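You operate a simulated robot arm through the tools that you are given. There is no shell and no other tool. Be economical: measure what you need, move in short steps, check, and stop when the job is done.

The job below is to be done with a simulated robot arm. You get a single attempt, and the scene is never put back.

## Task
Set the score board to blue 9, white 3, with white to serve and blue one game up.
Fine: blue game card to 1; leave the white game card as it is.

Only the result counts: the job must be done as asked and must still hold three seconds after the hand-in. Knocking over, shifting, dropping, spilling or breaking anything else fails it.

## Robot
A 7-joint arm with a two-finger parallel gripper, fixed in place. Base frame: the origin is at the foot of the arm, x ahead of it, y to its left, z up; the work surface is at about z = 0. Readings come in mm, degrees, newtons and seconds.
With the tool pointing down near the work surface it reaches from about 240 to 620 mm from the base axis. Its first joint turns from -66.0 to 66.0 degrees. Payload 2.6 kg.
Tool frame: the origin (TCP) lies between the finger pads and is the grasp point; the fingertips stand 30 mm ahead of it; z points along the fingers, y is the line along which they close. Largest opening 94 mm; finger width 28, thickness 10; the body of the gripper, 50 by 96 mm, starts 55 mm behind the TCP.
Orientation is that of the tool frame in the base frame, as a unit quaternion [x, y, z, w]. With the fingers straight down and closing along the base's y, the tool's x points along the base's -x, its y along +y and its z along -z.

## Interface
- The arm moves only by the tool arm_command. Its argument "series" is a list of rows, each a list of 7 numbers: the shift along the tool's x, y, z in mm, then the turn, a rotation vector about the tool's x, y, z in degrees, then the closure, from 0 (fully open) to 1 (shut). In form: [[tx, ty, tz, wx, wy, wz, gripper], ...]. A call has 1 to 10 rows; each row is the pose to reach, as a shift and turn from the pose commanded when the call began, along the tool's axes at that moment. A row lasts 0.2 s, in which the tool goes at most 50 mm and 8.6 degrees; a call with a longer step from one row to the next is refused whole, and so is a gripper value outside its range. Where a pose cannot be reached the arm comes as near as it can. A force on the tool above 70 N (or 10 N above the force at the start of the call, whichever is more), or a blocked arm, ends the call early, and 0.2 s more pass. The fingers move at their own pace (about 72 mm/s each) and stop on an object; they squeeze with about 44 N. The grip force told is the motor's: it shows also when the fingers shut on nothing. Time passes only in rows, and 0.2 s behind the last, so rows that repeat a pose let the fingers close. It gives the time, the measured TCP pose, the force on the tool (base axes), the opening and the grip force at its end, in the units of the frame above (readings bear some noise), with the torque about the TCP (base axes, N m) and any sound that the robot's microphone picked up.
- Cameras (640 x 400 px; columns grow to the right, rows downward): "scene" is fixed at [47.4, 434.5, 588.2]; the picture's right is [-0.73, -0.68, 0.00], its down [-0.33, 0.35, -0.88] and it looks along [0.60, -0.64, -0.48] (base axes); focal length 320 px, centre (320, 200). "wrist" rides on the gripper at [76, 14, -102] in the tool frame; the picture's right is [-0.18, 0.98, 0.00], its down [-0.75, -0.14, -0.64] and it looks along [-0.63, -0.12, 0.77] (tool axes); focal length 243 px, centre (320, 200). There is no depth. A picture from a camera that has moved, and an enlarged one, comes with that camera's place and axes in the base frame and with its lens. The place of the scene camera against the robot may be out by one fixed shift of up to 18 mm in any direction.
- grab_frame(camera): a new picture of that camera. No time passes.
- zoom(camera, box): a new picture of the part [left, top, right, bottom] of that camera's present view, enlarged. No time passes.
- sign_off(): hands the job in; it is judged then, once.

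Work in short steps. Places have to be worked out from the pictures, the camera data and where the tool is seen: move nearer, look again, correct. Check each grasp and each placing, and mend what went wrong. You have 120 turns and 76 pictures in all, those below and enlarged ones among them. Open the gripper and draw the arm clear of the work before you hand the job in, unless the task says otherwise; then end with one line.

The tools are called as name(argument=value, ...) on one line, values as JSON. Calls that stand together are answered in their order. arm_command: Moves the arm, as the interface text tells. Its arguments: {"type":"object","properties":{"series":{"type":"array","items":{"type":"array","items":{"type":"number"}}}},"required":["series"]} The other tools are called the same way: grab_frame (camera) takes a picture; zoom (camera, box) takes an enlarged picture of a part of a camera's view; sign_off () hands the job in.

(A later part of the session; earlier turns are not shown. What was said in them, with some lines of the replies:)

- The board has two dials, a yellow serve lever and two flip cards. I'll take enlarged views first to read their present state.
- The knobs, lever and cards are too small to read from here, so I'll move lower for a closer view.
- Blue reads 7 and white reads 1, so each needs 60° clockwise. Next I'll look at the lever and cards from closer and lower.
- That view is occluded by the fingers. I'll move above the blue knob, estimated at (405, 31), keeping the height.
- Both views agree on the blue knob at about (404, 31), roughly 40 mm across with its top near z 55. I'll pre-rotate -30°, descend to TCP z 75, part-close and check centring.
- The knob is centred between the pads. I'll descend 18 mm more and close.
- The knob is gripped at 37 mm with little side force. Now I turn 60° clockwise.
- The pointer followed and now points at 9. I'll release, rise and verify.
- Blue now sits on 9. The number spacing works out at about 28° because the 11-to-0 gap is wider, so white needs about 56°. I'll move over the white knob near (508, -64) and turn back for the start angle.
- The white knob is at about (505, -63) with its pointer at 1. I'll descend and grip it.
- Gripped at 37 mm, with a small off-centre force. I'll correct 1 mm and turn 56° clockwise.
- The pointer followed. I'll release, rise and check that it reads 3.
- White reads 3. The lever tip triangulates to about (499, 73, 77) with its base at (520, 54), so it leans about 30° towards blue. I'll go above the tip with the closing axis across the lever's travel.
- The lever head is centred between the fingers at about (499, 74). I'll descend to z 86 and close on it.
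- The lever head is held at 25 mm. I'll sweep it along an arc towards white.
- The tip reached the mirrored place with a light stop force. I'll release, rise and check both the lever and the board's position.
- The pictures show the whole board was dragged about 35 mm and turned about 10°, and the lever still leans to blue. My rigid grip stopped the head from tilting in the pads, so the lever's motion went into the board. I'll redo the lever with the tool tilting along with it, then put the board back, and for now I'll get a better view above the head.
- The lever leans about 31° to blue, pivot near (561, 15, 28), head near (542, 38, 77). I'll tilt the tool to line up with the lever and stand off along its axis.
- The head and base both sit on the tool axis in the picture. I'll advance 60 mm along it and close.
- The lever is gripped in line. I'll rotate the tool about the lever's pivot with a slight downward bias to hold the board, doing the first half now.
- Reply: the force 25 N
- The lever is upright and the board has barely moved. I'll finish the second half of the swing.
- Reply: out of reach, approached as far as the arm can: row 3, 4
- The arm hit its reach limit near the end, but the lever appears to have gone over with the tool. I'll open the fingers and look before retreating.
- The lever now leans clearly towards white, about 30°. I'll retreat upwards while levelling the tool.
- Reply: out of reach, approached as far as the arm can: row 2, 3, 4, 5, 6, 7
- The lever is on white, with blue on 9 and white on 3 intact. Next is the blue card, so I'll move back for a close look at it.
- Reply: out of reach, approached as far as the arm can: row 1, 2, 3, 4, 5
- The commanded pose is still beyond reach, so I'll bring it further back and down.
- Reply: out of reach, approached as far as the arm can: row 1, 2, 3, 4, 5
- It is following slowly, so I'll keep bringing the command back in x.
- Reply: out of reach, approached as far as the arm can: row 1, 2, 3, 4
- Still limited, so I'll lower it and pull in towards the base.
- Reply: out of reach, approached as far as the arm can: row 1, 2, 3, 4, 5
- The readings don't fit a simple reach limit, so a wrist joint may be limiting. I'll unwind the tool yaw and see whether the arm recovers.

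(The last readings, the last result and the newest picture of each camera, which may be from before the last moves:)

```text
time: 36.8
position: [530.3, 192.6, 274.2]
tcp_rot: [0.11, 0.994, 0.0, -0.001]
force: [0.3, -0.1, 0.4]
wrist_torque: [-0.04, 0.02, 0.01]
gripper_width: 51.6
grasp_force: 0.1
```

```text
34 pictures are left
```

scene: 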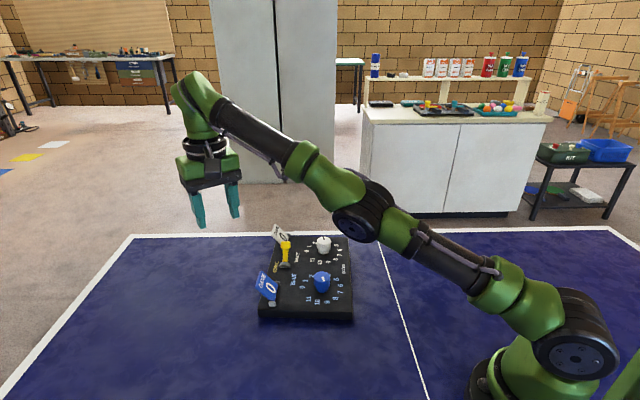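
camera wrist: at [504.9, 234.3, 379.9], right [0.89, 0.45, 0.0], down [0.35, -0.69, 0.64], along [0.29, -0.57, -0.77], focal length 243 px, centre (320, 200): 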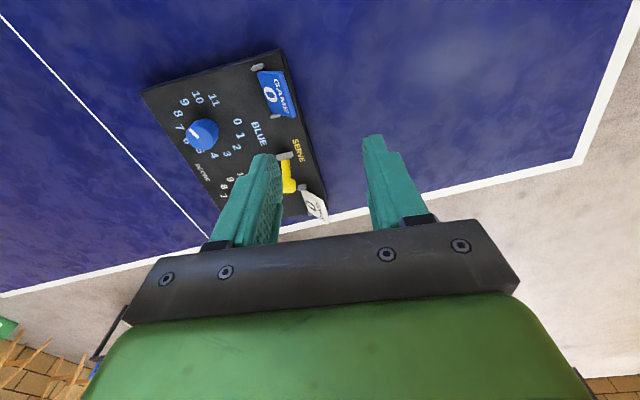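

The redundant elbow has swung to one side. I'll raise and retract in small steps to recover a normal posture.

arm_command(series=[[10, -10, -30, 0, 0, 0, 0.45], [20, -20, -60, 0, 0, 0, 0.45], [40, -40, -80, 0, 0, 0, 0.45], [60, -60, -100, 0, 0, 0, 0.45], [60, -60, -100, 0, 0, 0, 0.45]])

grab_frame(camera="scene")

```text
time: 38.0
position: [457.0, 147.7, 374.9]
tcp_rot: [0.111, 0.994, 0.001, 0.0]
force: [-0.5, 0.3, 0.7]
wrist_torque: [0.03, 0.0, -0.02]
gripper_width: 51.6
grasp_force: 0.1
```

```text
33 pictures are left
```

scene: 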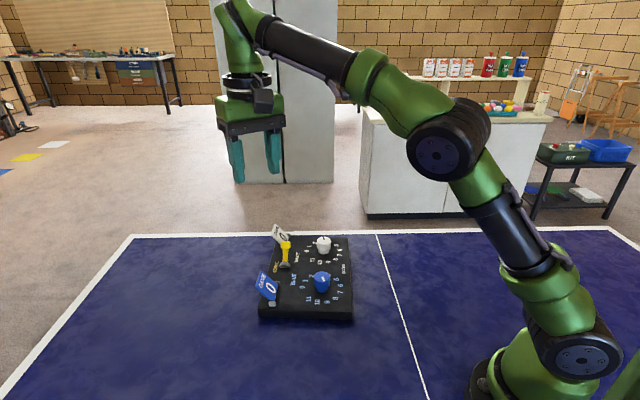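

That moves normally. I'll go back near the start pose to restore the elbow and view the board.

arm_command(series=[[20, -26, -12, 0, 0, -4, 0.45], [40, -52, -24, 0, 0, -8, 0.45], [60, -80, -36, 0, 0, -12.6, 0.45], [75, -100, -45, 0, 0, -12.6, 0.45], [88, -117, -53, 0, 0, -12.6, 0.45], [88, -117, -53, 0, 0, -12.6, 0.45]])

grab_frame(camera="scene")

grab_frame(camera="wrist")

```text
time: 39.4
position: [346.5, 50.9, 426.8]
tcp_rot: [0.0, 1.0, 0.002, -0.001]
force: [-0.2, -0.9, -0.6]
wrist_torque: [0.01, -0.01, -0.01]
gripper_width: 51.7
grasp_force: 0.1
```

```text
32 pictures are left
```

scene: 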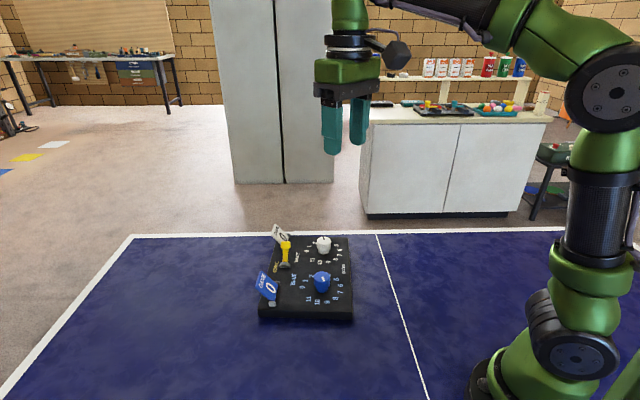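

```text
31 pictures are left
camera wrist: at [270.9, 66.1, 530.4], right [0.18, 0.98, 0.0], down [0.75, -0.14, 0.64], along [0.63, -0.12, -0.77], focal length 243 px, centre (320, 200)
```

wrist: 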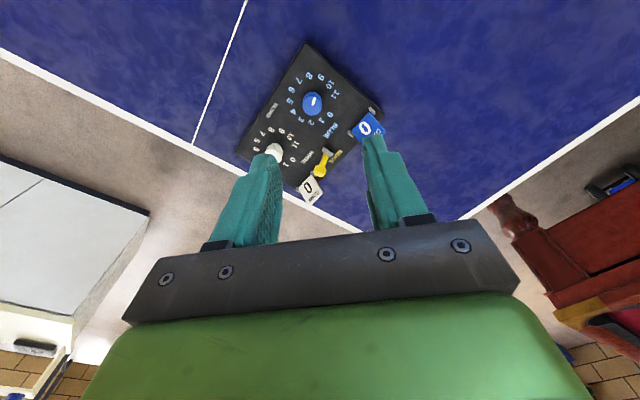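

The arm posture is restored and this camera pose matches the start picture, which gives me a reference for returning the board. Now I'll take a closer look at the blue card.

arm_command(series=[[-10, 2, 35, 0, 0, 8, 0.6], [-20, 4, 70, 0, 0, 16, 0.9], [-30, 6, 105, 0, 0, 24, 1], [-40, 7, 140, 0, 0, 32, 1], [-50, 8, 175, 0, 0, 40, 1], [-54, 9, 200, 0, 0, 45, 1], [-54, 9, 200, 0, 0, 45, 1]])

grab_frame(camera="wrist")

```text
time: 41.0
position: [399.6, 61.5, 228.1]
tcp_rot: [0.383, 0.924, 0.001, -0.001]
force: [-0.4, 0.5, 0.3]
wrist_torque: [-0.01, 0.03, 0.0]
gripper_width: 0.0
grasp_force: 33.4
```

```text
30 pictures are left
camera wrist: at [357.0, 125.8, 330.4], right [0.83, 0.56, 0.0], down [0.43, -0.63, 0.64], along [0.36, -0.53, -0.77], focal length 243 px, centre (320, 200)
```

wrist: 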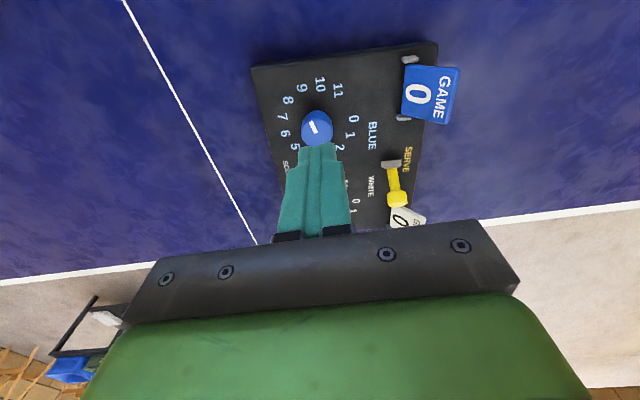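

zoom(camera="wrist", box=[370, 35, 490, 145])

zoom(camera="scene", box=[245, 255, 305, 315])

```text
3.64 times, centred on (430, 90) of wrist
camera zoom: at [357.0, 125.8, 330.4], right [0.83, 0.56, 0.0], down [0.43, -0.63, 0.64], along [0.36, -0.53, -0.77], focal length 882 px, centre (-80, 600)
```

zoom: 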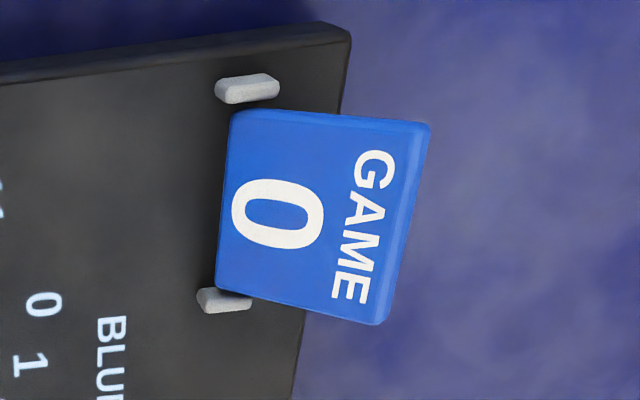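

```text
6.67 times, centred on (275, 285) of scene
camera zoom: at [47.4, 434.5, 588.2], right [-0.73, -0.68, 0.0], down [-0.33, 0.35, -0.88], along [0.6, -0.64, -0.48], focal length 2131 px, centre (620, -367)
```

zoom: 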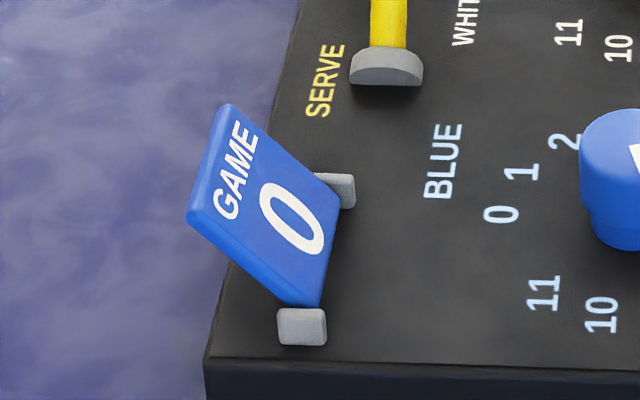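

The card is hinged between two posts at about (465, 137) and (507, 89). It leans about 43° outward with its free edge near z 76. I'll put the closed fingers outside it, behind the face, and then sweep inward over the hinge.

arm_command(series=[[-7, 40, 0, 0, 0, 1, 1], [-15, 80, 0, 0, 0, 2, 1], [-22, 120, 10, 0, 0, 3, 1], [-29.5, 165, 30, 0, 0, 4, 1], [-29.5, 165, 70, 0, 0, 4, 1], [-29.5, 165, 90, 0, 0, 4, 1], [-29.5, 165, 90, 0, 0, 4, 1]])

grab_frame(camera="wrist")

zoom(camera="scene", box=[220, 215, 340, 320])

```text
time: 42.6
position: [537.6, 158.6, 138.3]
tcp_rot: [0.415, 0.91, 0.001, -0.002]
force: [0.7, 0.6, -0.3]
wrist_torque: [-0.03, 0.01, -0.04]
gripper_width: 0.0
grasp_force: 33.0
```

```text
27 pictures are left
camera wrist: at [499.5, 225.3, 240.7], right [0.86, 0.51, 0.0], down [0.39, -0.66, 0.64], along [0.32, -0.55, -0.77], focal length 243 px, centre (320, 200)
```

wrist: 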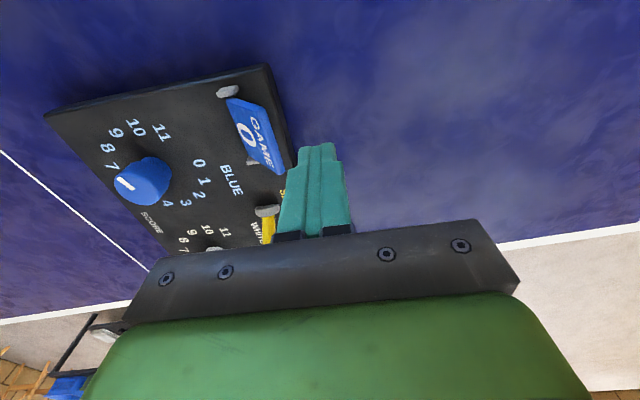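

```text
3.81 times, centred on (280, 268) of scene
camera zoom: at [47.4, 434.5, 588.2], right [-0.73, -0.68, 0.0], down [-0.33, 0.35, -0.88], along [0.6, -0.64, -0.48], focal length 1218 px, centre (472, -57)
```

zoom: 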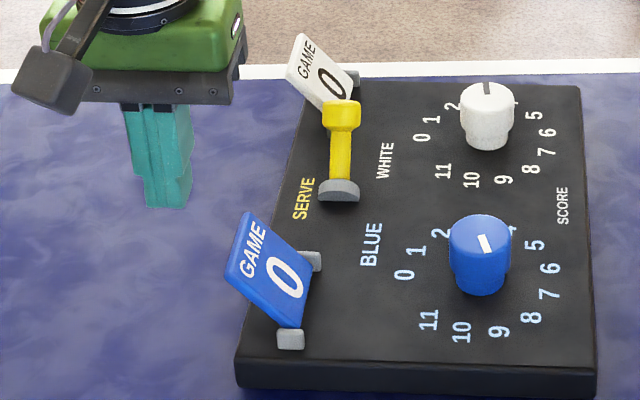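

The second view confirms the card edge at about (510, 141, 76). The fingers are 20 mm clear outside, so I'll lower to tip z 47 and begin sweeping inward to near-contact.

arm_command(series=[[2, 0, 30, 0, 0, 0, 1], [2, 0, 61, 0, 0, 0, 1], [2, -15, 61, 0, 0, 0, 1], [2, -25, 61, 0, 0, 0, 1], [2, -35, 61, 0, 0, 0, 1]])

zoom(camera="scene", box=[220, 215, 340, 320])

```text
time: 43.8
position: [509.7, 135.4, 76.7]
tcp_rot: [0.416, 0.909, -0.001, -0.001]
force: [0.4, -0.2, -1.5]
wrist_torque: [-0.01, 0.03, 0.0]
gripper_width: 0.0
grasp_force: 33.6
```

```text
3.81 times, centred on (280, 268) of scene
camera zoom: at [47.4, 434.5, 588.2], right [-0.73, -0.68, 0.0], down [-0.33, 0.35, -0.88], along [0.6, -0.64, -0.48], focal length 1218 px, centre (472, -57)
```

zoom: 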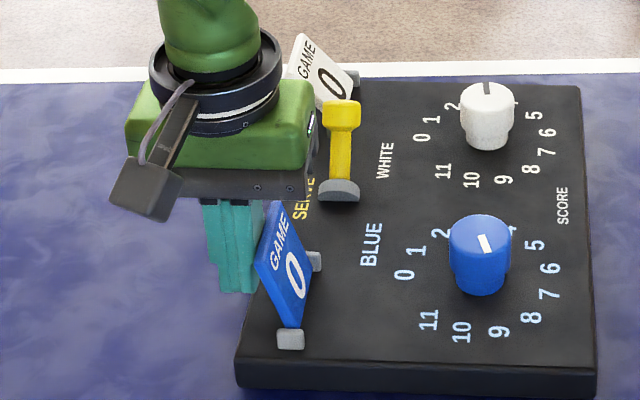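

The card is rising with almost no force and the board is still. I'll continue sweeping inward past the hinge.

arm_command(series=[[0, -10, 0, 0, 0, 0, 1], [0, -20, 0, 0, 0, 0, 1], [0, -30, 0, 0, 0, 0, 1], [0, -38, 0, 0, 0, 0, 1], [0, -46, 0, 0, 0, 0, 1]])

zoom(camera="scene", box=[220, 215, 340, 320])

```text
time: 45.0
position: [475.8, 107.5, 78.4]
tcp_rot: [0.414, 0.91, 0.004, 0.001]
force: [6.7, 11.2, 12.5]
wrist_torque: [0.19, -0.19, 0.04]
gripper_width: 0.0
grasp_force: 33.2
```

```text
3.81 times, centred on (280, 268) of scene
camera zoom: at [47.3, 434.5, 588.2], right [-0.73, -0.68, 0.0], down [-0.33, 0.35, -0.88], along [0.6, -0.64, -0.48], focal length 1218 px, centre (472, -57)
```

zoom: 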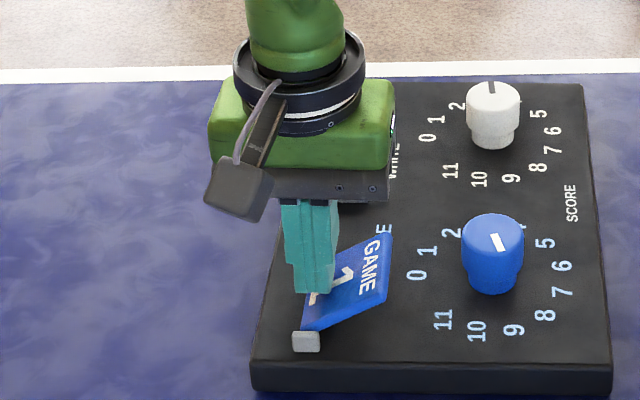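

The card has flipped inward and shows 1, and it has reached its stop. I'll back off a little and rise.

arm_command(series=[[0, 6, 0, 0, 0, 0, 1], [0, 12, -20, 0, 0, 0, 1], [0, 12, -60, 0, 0, 0, 1], [10, 0, -100, 0, 0, 0, 1], [30, -20, -140, 0, 0, 0, 1], [30, -20, -150, 0, 0, 0, 1]])

zoom(camera="scene", box=[250, 225, 370, 335])

```text
time: 46.4
position: [439.7, 114.6, 226.8]
tcp_rot: [0.414, 0.91, 0.0, -0.001]
force: [-0.2, -1.1, 0.1]
wrist_torque: [0.01, 0.06, -0.02]
gripper_width: 0.0
grasp_force: 32.5
```

```text
3.64 times, centred on (310, 280) of scene
camera zoom: at [47.4, 434.5, 588.2], right [-0.73, -0.68, 0.0], down [-0.33, 0.35, -0.88], along [0.6, -0.64, -0.48], focal length 1162 px, centre (356, -91)
```

zoom: 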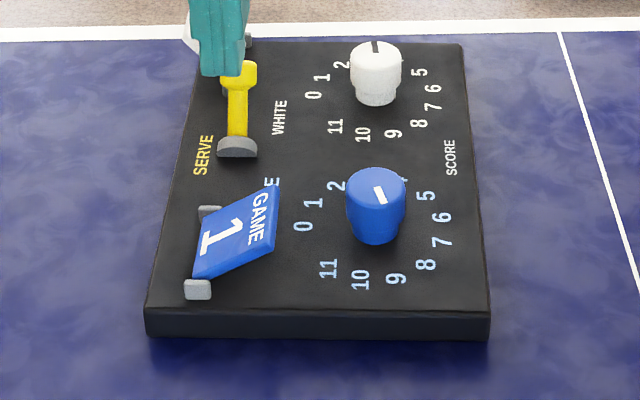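

The card shows 1. Comparing this view with the first one, the board is now off by about (+16, -15) at the blue knob and about (+6, -25) at the white knob, a turn of about -6°. I'll drag it back by the knobs, so I go above the blue one with the closing axis clear of the card.

arm_command(series=[[-6, -8, 0, 0, 0, -8.5, 1], [-12, -16, 0, 0, 0, -17, 0.9], [-18, -24, 0, 0, 0, -25.5, 0.7], [-24, -32, 0, 0, 0, -34, 0.5], [-31, -40, 0, 0, 0, -42.5, 0.35], [-37, -48, 0, 0, 0, -51, 0.35], [-43, -56, 0, 0, 0, -59.5, 0.35], [-49, -64, 10, 0, 0, -68, 0.35], [-55, -72, 35, 0, 0, -76.5, 0.35], [-61.3, -79.6, 60, 0, 0, -85, 0.35]])

grab_frame(camera="wrist")

```text
time: 48.6
position: [419.6, 17.0, 167.1]
tcp_rot: [-0.31, 0.951, 0.001, -0.001]
force: [0.0, -0.1, 0.3]
wrist_torque: [0.01, 0.04, 0.0]
gripper_width: 61.3
grasp_force: 0.0
```

```text
22 pictures are left
camera wrist: at [351.3, -16.5, 269.8], right [-0.43, 0.9, 0.0], down [0.69, 0.33, 0.64], along [0.58, 0.28, -0.77], focal length 243 px, centre (320, 200)
```

wrist: 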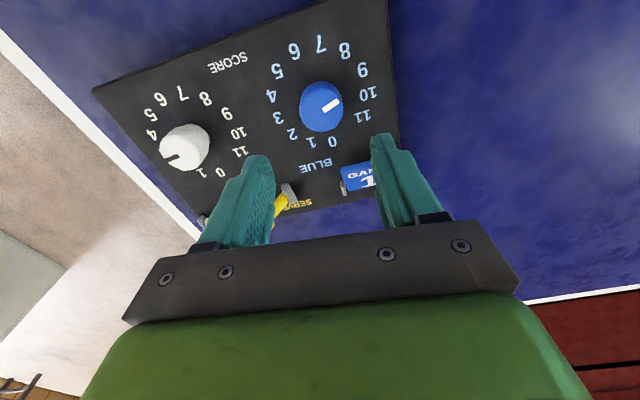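

Blue is at (418, 18) and still on 9, and white is at (512, -87). I'll descend and grip the blue knob.

arm_command(series=[[0.8, 1.7, 35, 0, 0, 0, 0.35], [0.8, 1.7, 75, 0, 0, 0, 0.35], [0.8, 1.7, 106, 0, 0, 0, 0.35], [0.8, 1.7, 106, 0, 0, 0, 0.35], [0.8, 1.7, 106, 0, 0, 0, 0.6], [0.8, 1.7, 106, 0, 0, 0, 0.8], [0.8, 1.7, 106, 0, 0, 0, 0.8]])

```text
time: 50.2
position: [418.5, 17.9, 60.2]
tcp_rot: [-0.31, 0.951, 0.0, -0.001]
force: [3.3, -0.9, -0.1]
wrist_torque: [-0.06, -0.54, -0.03]
gripper_width: 37.3
grasp_force: 44.2
```

Gripped. Now I'll slowly drag the board (-15, +13.6).

arm_command(series=[[0.7, 3.3, 0, 0, 0, 0, 0.8], [1.4, 6.6, 0, 0, 0, 0, 0.8], [2.1, 9.9, 0, 0, 0, 0, 0.8], [2.8, 13.2, 0, 0, 0, 0, 0.8], [3.5, 16.5, 0, 0, 0, 0, 0.8], [4.1, 19.8, 0, 0, 0, 0, 0.8], [4.1, 19.8, 0, 0, 0, 0, 0.8]])

zoom(camera="scene", box=[250, 225, 370, 335])

```text
time: 51.8
position: [403.7, 31.5, 61.3]
tcp_rot: [-0.308, 0.951, 0.0, 0.0]
force: [4.6, -5.2, 0.7]
wrist_torque: [-0.23, -0.21, 0.0]
gripper_width: 37.2
grasp_force: 43.9
```

```text
3.64 times, centred on (310, 280) of scene
camera zoom: at [47.4, 434.5, 588.2], right [-0.73, -0.68, 0.0], down [-0.33, 0.35, -0.88], along [0.6, -0.64, -0.48], focal length 1162 px, centre (356, -91)
```

zoom: 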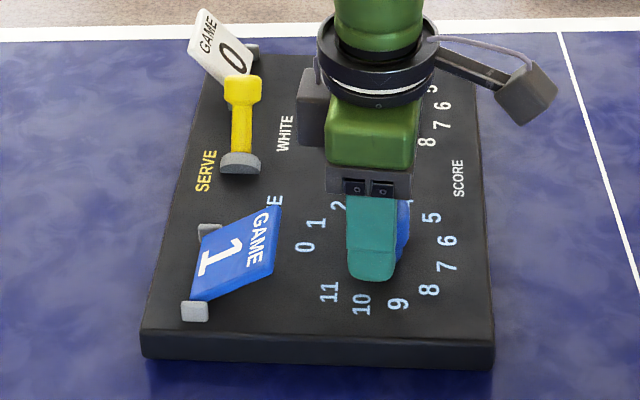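

The blue knob is back at (403.7, 31.5), leaving only the rotation to fix. I'll release and go above the white knob.

arm_command(series=[[0, 0, 0, 0, 0, 0, 0.35], [0, 0, 0, 0, 0, 0, 0.35], [0, 0, -45, 0, 0, 0, 0.35], [0, -10, -90, 0, 0, 0, 0.35], [-4, -50, -106, 0, 0, 0, 0.35], [-9, -95, -106, 0, 0, 0, 0.35], [-14, -140, -106, 0, 0, 0, 0.35], [-14, -140, -106, 0, 0, 0, 0.35]])

grab_frame(camera="wrist")

```text
time: 53.6
position: [495.7, -74.7, 164.5]
tcp_rot: [-0.309, 0.951, 0.001, 0.0]
force: [0.5, 0.1, 0.2]
wrist_torque: [0.02, 0.0, 0.0]
gripper_width: 61.3
grasp_force: 0.0
```

```text
20 pictures are left
camera wrist: at [428.3, -108.0, 268.0], right [-0.43, 0.9, 0.0], down [0.69, 0.33, 0.64], along [0.58, 0.28, -0.77], focal length 243 px, centre (320, 200)
```

wrist: 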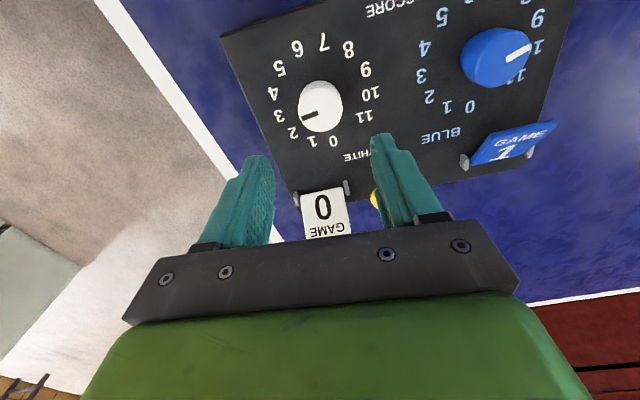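

White is at (496, -75) and its target is about (505, -63). I'll descend and grip it.

arm_command(series=[[0, 0, 35, 0, 0, 0, 0.35], [0, 0, 75, 0, 0, 0, 0.35], [0, 0, 104, 0, 0, 0, 0.35], [0, 0, 104, 0, 0, 0, 0.35], [0, 0, 104, 0, 0, 0, 0.6], [0, 0, 104, 0, 0, 0, 0.8], [0, 0, 104, 0, 0, 0, 0.8]])

```text
time: 55.2
position: [496.8, -73.4, 61.7]
tcp_rot: [-0.309, 0.951, 0.002, -0.001]
force: [1.0, -0.5, 0.2]
wrist_torque: [0.24, -0.23, 0.01]
gripper_width: 38.0
grasp_force: 44.4
```

Gripped. I'll drag it about (9, 11) while turning 6° counter-clockwise.

arm_command(series=[[-2.3, 0.6, 0, 0, 0, -1, 0.8], [-4.6, 1.3, 0, 0, 0, -2, 0.8], [-7, 1.9, 0, 0, 0, -3, 0.8], [-9.3, 2.5, 0, 0, 0, -4, 0.8], [-11.6, 3.2, 0, 0, 0, -5, 0.8], [-13.9, 3.8, 0, 0, 0, -6, 0.8], [-13.9, 3.8, 0, 0, 0, -6, 0.8]])

zoom(camera="scene", box=[250, 225, 370, 335])

```text
time: 56.8
position: [505.1, -62.6, 63.3]
tcp_rot: [-0.357, 0.934, 0.001, -0.001]
force: [-0.1, -6.0, -0.3]
wrist_torque: [-0.02, 0.04, 0.03]
gripper_width: 37.5
grasp_force: 44.5
```

```text
3.64 times, centred on (310, 280) of scene
camera zoom: at [47.5, 434.5, 588.2], right [-0.73, -0.68, 0.0], down [-0.33, 0.35, -0.88], along [0.6, -0.64, -0.48], focal length 1162 px, centre (356, -91)
```

zoom: 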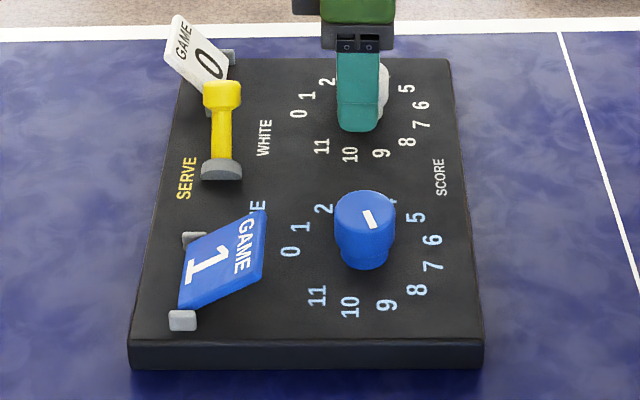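

White end is back in place within 1–2 px of the first picture, but the blue end overshot to about (410, 37). I'll release white and go above blue.

arm_command(series=[[0, 0, 0, 0, 0, 0, 0.35], [0, 0, 0, 0, 0, 0, 0.35], [0, 0, -45, 0, 0, 0, 0.35], [0, 10, -90, 0, 0, 0, 0.35], [2, 50, -106, 0, 0, 0, 0.35], [3, 95, -106, 0, 0, 0, 0.35], [4.4, 137.6, -106, 0, 0, 0, 0.35], [4.4, 137.6, -106, 0, 0, 0, 0.35]])

grab_frame(camera="wrist")

```text
time: 58.6
position: [411.4, 37.3, 168.8]
tcp_rot: [-0.358, 0.934, 0.001, -0.001]
force: [-0.7, 0.1, -0.1]
wrist_torque: [-0.02, 0.0, 0.0]
gripper_width: 60.7
grasp_force: 0.1
```

```text
18 pictures are left
camera wrist: at [345.4, -3.2, 270.9], right [-0.52, 0.85, 0.0], down [0.66, 0.4, 0.64], along [0.55, 0.34, -0.77], focal length 243 px, centre (320, 200)
```

wrist: 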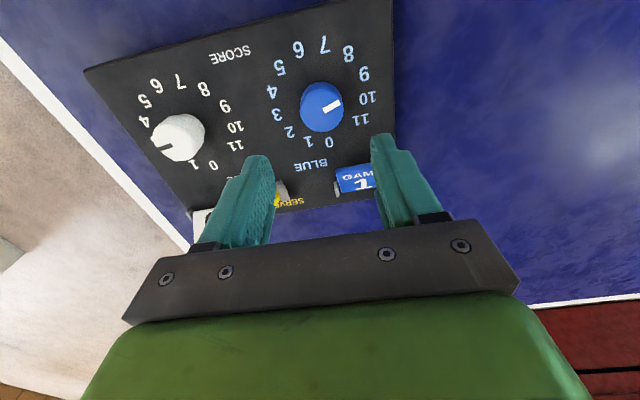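

Blue is at (408.5, 38) and needs about (-5, -6.5) with a 3° turn. I'll descend, grip and drag in one go.

arm_command(series=[[1.7, 2.4, 40, 0, 0, 0, 0.35], [1.7, 2.4, 85, 0, 0, 0, 0.35], [1.7, 2.4, 107, 0, 0, 0, 0.35], [1.7, 2.4, 107, 0, 0, 0, 0.6], [1.7, 2.4, 107, 0, 0, 0, 0.8], [1.7, 2.4, 107, 0, 0, 0, 0.8], [4.5, 1.8, 107, 0, 0, -1, 0.8], [8, 1.1, 107, 0, 0, -2.3, 0.8], [11.5, 0.4, 107, 0, 0, -3.5, 0.8], [11.5, 0.4, 107, 0, 0, -3.5, 0.8]])

zoom(camera="scene", box=[250, 225, 370, 335])

```text
time: 60.8
position: [400.6, 29.3, 61.5]
tcp_rot: [-0.387, 0.922, 0.002, 0.0]
force: [3.5, -0.5, 0.2]
wrist_torque: [0.15, -0.19, 0.01]
gripper_width: 36.8
grasp_force: 44.0
```

```text
3.64 times, centred on (310, 280) of scene
camera zoom: at [47.5, 434.5, 588.2], right [-0.73, -0.68, 0.0], down [-0.33, 0.35, -0.88], along [0.6, -0.64, -0.48], focal length 1162 px, centre (356, -91)
```

zoom: 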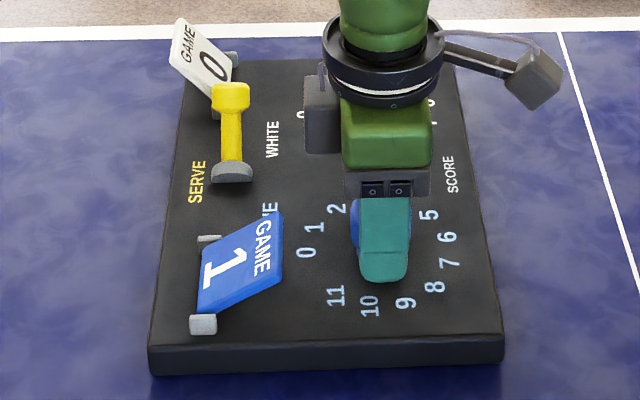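

The board now matches the first picture within about 3–5 px, leaving roughly 4 mm at the white end. I'll release and look above the white knob.

arm_command(series=[[0, 0, 0, 0, 0, 0, 0.35], [0, 0, 0, 0, 0, 0, 0.35], [0, 0, -45, 0, 0, 0, 0.35], [0, -10, -90, 0, 0, 0, 0.35], [-1, -50, -106, 0, 0, 0, 0.35], [-2, -95, -106, 0, 0, 0, 0.35], [-3.5, -138.8, -106, 0, 0, 0, 0.35], [-3.5, -138.8, -106, 0, 0, 0, 0.35]])

grab_frame(camera="wrist")

zoom(camera="scene", box=[250, 225, 370, 335])

```text
time: 62.6
position: [502.3, -66.3, 167.8]
tcp_rot: [-0.386, 0.922, 0.001, 0.0]
force: [0.4, 0.9, -0.4]
wrist_torque: [0.02, 0.04, 0.02]
gripper_width: 61.1
grasp_force: 0.0
```

```text
16 pictures are left
camera wrist: at [439.9, -110.8, 271.2], right [-0.57, 0.82, 0.0], down [0.63, 0.44, 0.64], along [0.53, 0.37, -0.77], focal length 243 px, centre (320, 200)
```

wrist: 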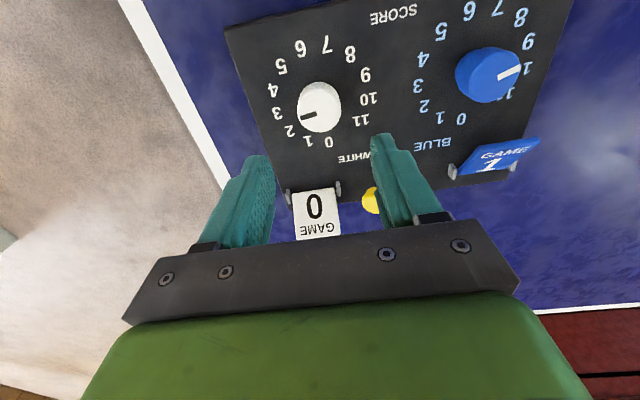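

```text
3.64 times, centred on (310, 280) of scene
camera zoom: at [47.4, 434.5, 588.2], right [-0.73, -0.68, 0.0], down [-0.33, 0.35, -0.88], along [0.6, -0.64, -0.48], focal length 1162 px, centre (356, -91)
```

zoom: 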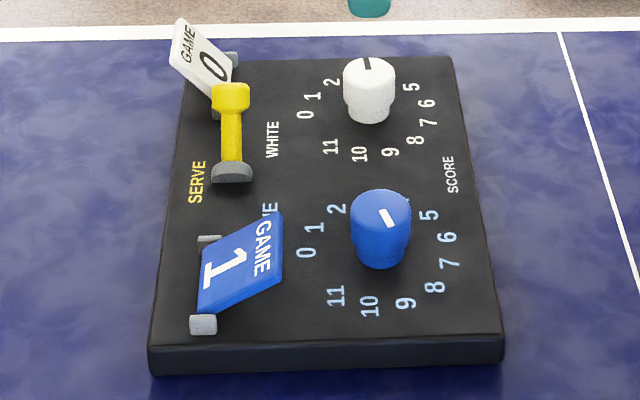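

White is about 5 mm short. Before nudging it, I'll zoom in to check its pointer against 3.

zoom(camera="wrist", box=[255, 30, 385, 160])

```text
3.08 times, centred on (320, 95) of wrist
camera zoom: at [439.9, -110.8, 271.2], right [-0.57, 0.82, 0.0], down [0.63, 0.44, 0.64], along [0.53, 0.37, -0.77], focal length 746 px, centre (320, 523)
```

zoom: 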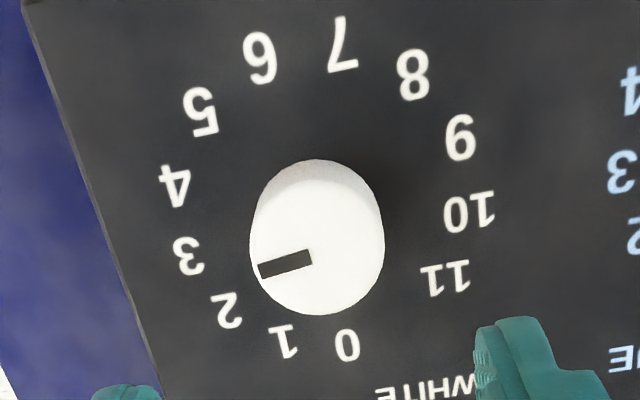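

White's pointer works out exactly on 3. The scene view puts the white end about (4, 5.7) mm short, so I'll give it one last gentle nudge.

arm_command(series=[[0, 0, 40, 0, 0, 0, 0.35], [0, 0, 85, 0, 0, 0, 0.35], [0, 0, 106, 0, 0, 0, 0.35], [0, 0, 106, 0, 0, 0, 0.6], [0, 0, 106, 0, 0, 0, 0.8], [0, 0, 106, 0, 0, 0, 0.8], [-2.3, 0.4, 106, 0, 0, -0.6, 0.8], [-4.6, 0.8, 106, 0, 0, -1.2, 0.8], [-6.8, 1.1, 106, 0, 0, -1.7, 0.8], [-6.8, 1.1, 106, 0, 0, -1.7, 0.8]])

arm_command(series=[[0, 0, 0, 0, 0, 0, 0.35], [0, 0, 0, 0, 0, 0, 0.35], [0, 0, -45, 0, 0, 0, 0.35], [0, 0, -90, 0, 0, 0, 0.35], [15, 0, -130, 0, 0, 0, 0.2], [35, 0, -170, 0, 0, 0, 0.1], [60, 0, -200, 0, 0, 0, 0], [90, 0, -220, 0, 0, 0, 0], [90, 0, -220, 0, 0, 0, 0]])

zoom(camera="scene", box=[250, 225, 370, 335])

grab_frame(camera="wrist")

```text
time: 64.8
position: [506.2, -60.4, 62.2]
tcp_rot: [-0.4, 0.916, 0.001, -0.001]
force: [-2.5, -7.9, -0.4]
wrist_torque: [-0.33, 0.05, -0.01]
gripper_width: 37.4
grasp_force: 43.7
```

```text
time: 66.8
position: [446.3, -125.8, 282.8]
tcp_rot: [-0.401, 0.916, 0.002, 0.0]
force: [0.0, 0.4, -0.1]
wrist_torque: [0.0, -0.04, 0.02]
gripper_width: 94.0
grasp_force: 0.1
```

```text
3.64 times, centred on (310, 280) of scene
camera zoom: at [47.4, 434.5, 588.2], right [-0.73, -0.68, 0.0], down [-0.33, 0.35, -0.88], along [0.6, -0.64, -0.48], focal length 1162 px, centre (356, -91)
```

zoom: 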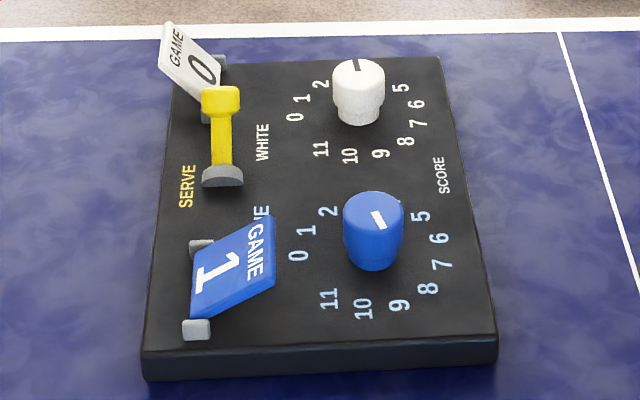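

```text
12 pictures are left
camera wrist: at [385.7, -171.3, 385.3], right [-0.6, 0.8, 0.0], down [0.62, 0.46, 0.64], along [0.52, 0.38, -0.77], focal length 243 px, centre (320, 200)
```

wrist: 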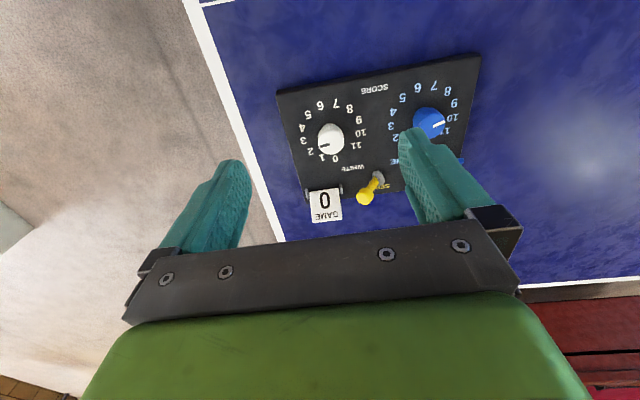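

The board is back within about 2–3 mm of its starting place. One last check of both pointers and the lever.

zoom(camera="wrist", box=[285, 85, 385, 215])

zoom(camera="scene", box=[300, 265, 350, 315])

zoom(camera="wrist", box=[385, 75, 475, 150])

```text
3.08 times, centred on (335, 150) of wrist
camera zoom: at [385.7, -171.3, 385.3], right [-0.6, 0.8, 0.0], down [0.62, 0.46, 0.64], along [0.52, 0.38, -0.77], focal length 746 px, centre (274, 354)
```

zoom: 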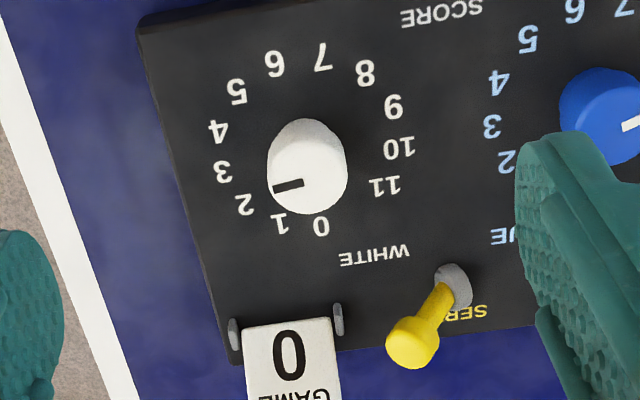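

```text
8.00 times, centred on (325, 290) of scene
camera zoom: at [47.4, 434.5, 588.2], right [-0.73, -0.68, 0.0], down [-0.33, 0.35, -0.88], along [0.6, -0.64, -0.48], focal length 2557 px, centre (280, -520)
```

zoom: 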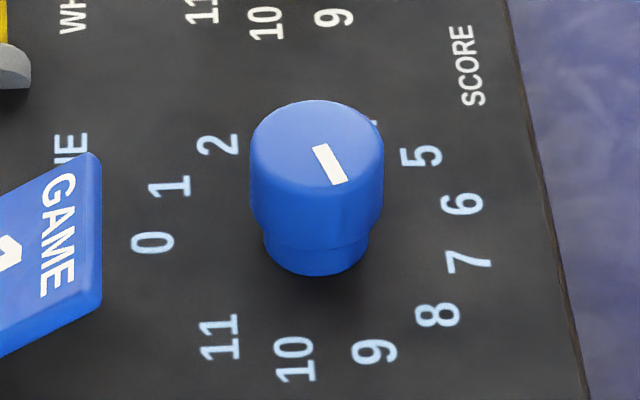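

```text
5.33 times, centred on (430, 112) of wrist
camera zoom: at [385.7, -171.3, 385.3], right [-0.6, 0.8, 0.0], down [0.62, 0.46, 0.64], along [0.52, 0.38, -0.77], focal length 1294 px, centre (-267, 667)
```

zoom: 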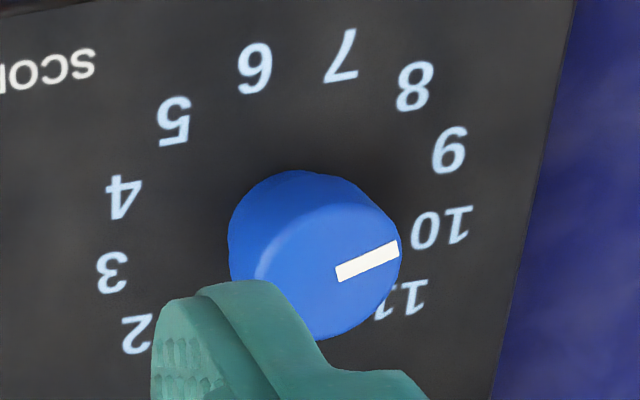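

White reads 3, blue reads 9, the lever leans to white, the blue card shows 1 and the white card still shows 0. The gripper is open and the arm is clear, so I'm handing the job in.

sign_off()

```text
The job is handed in.
```

The score board reads blue 9, white 3, with white to serve, the blue game card at 1 and the white card still at 0; I dragged the board out of place while moving the lever and put it back to within about 3 mm of where it started.
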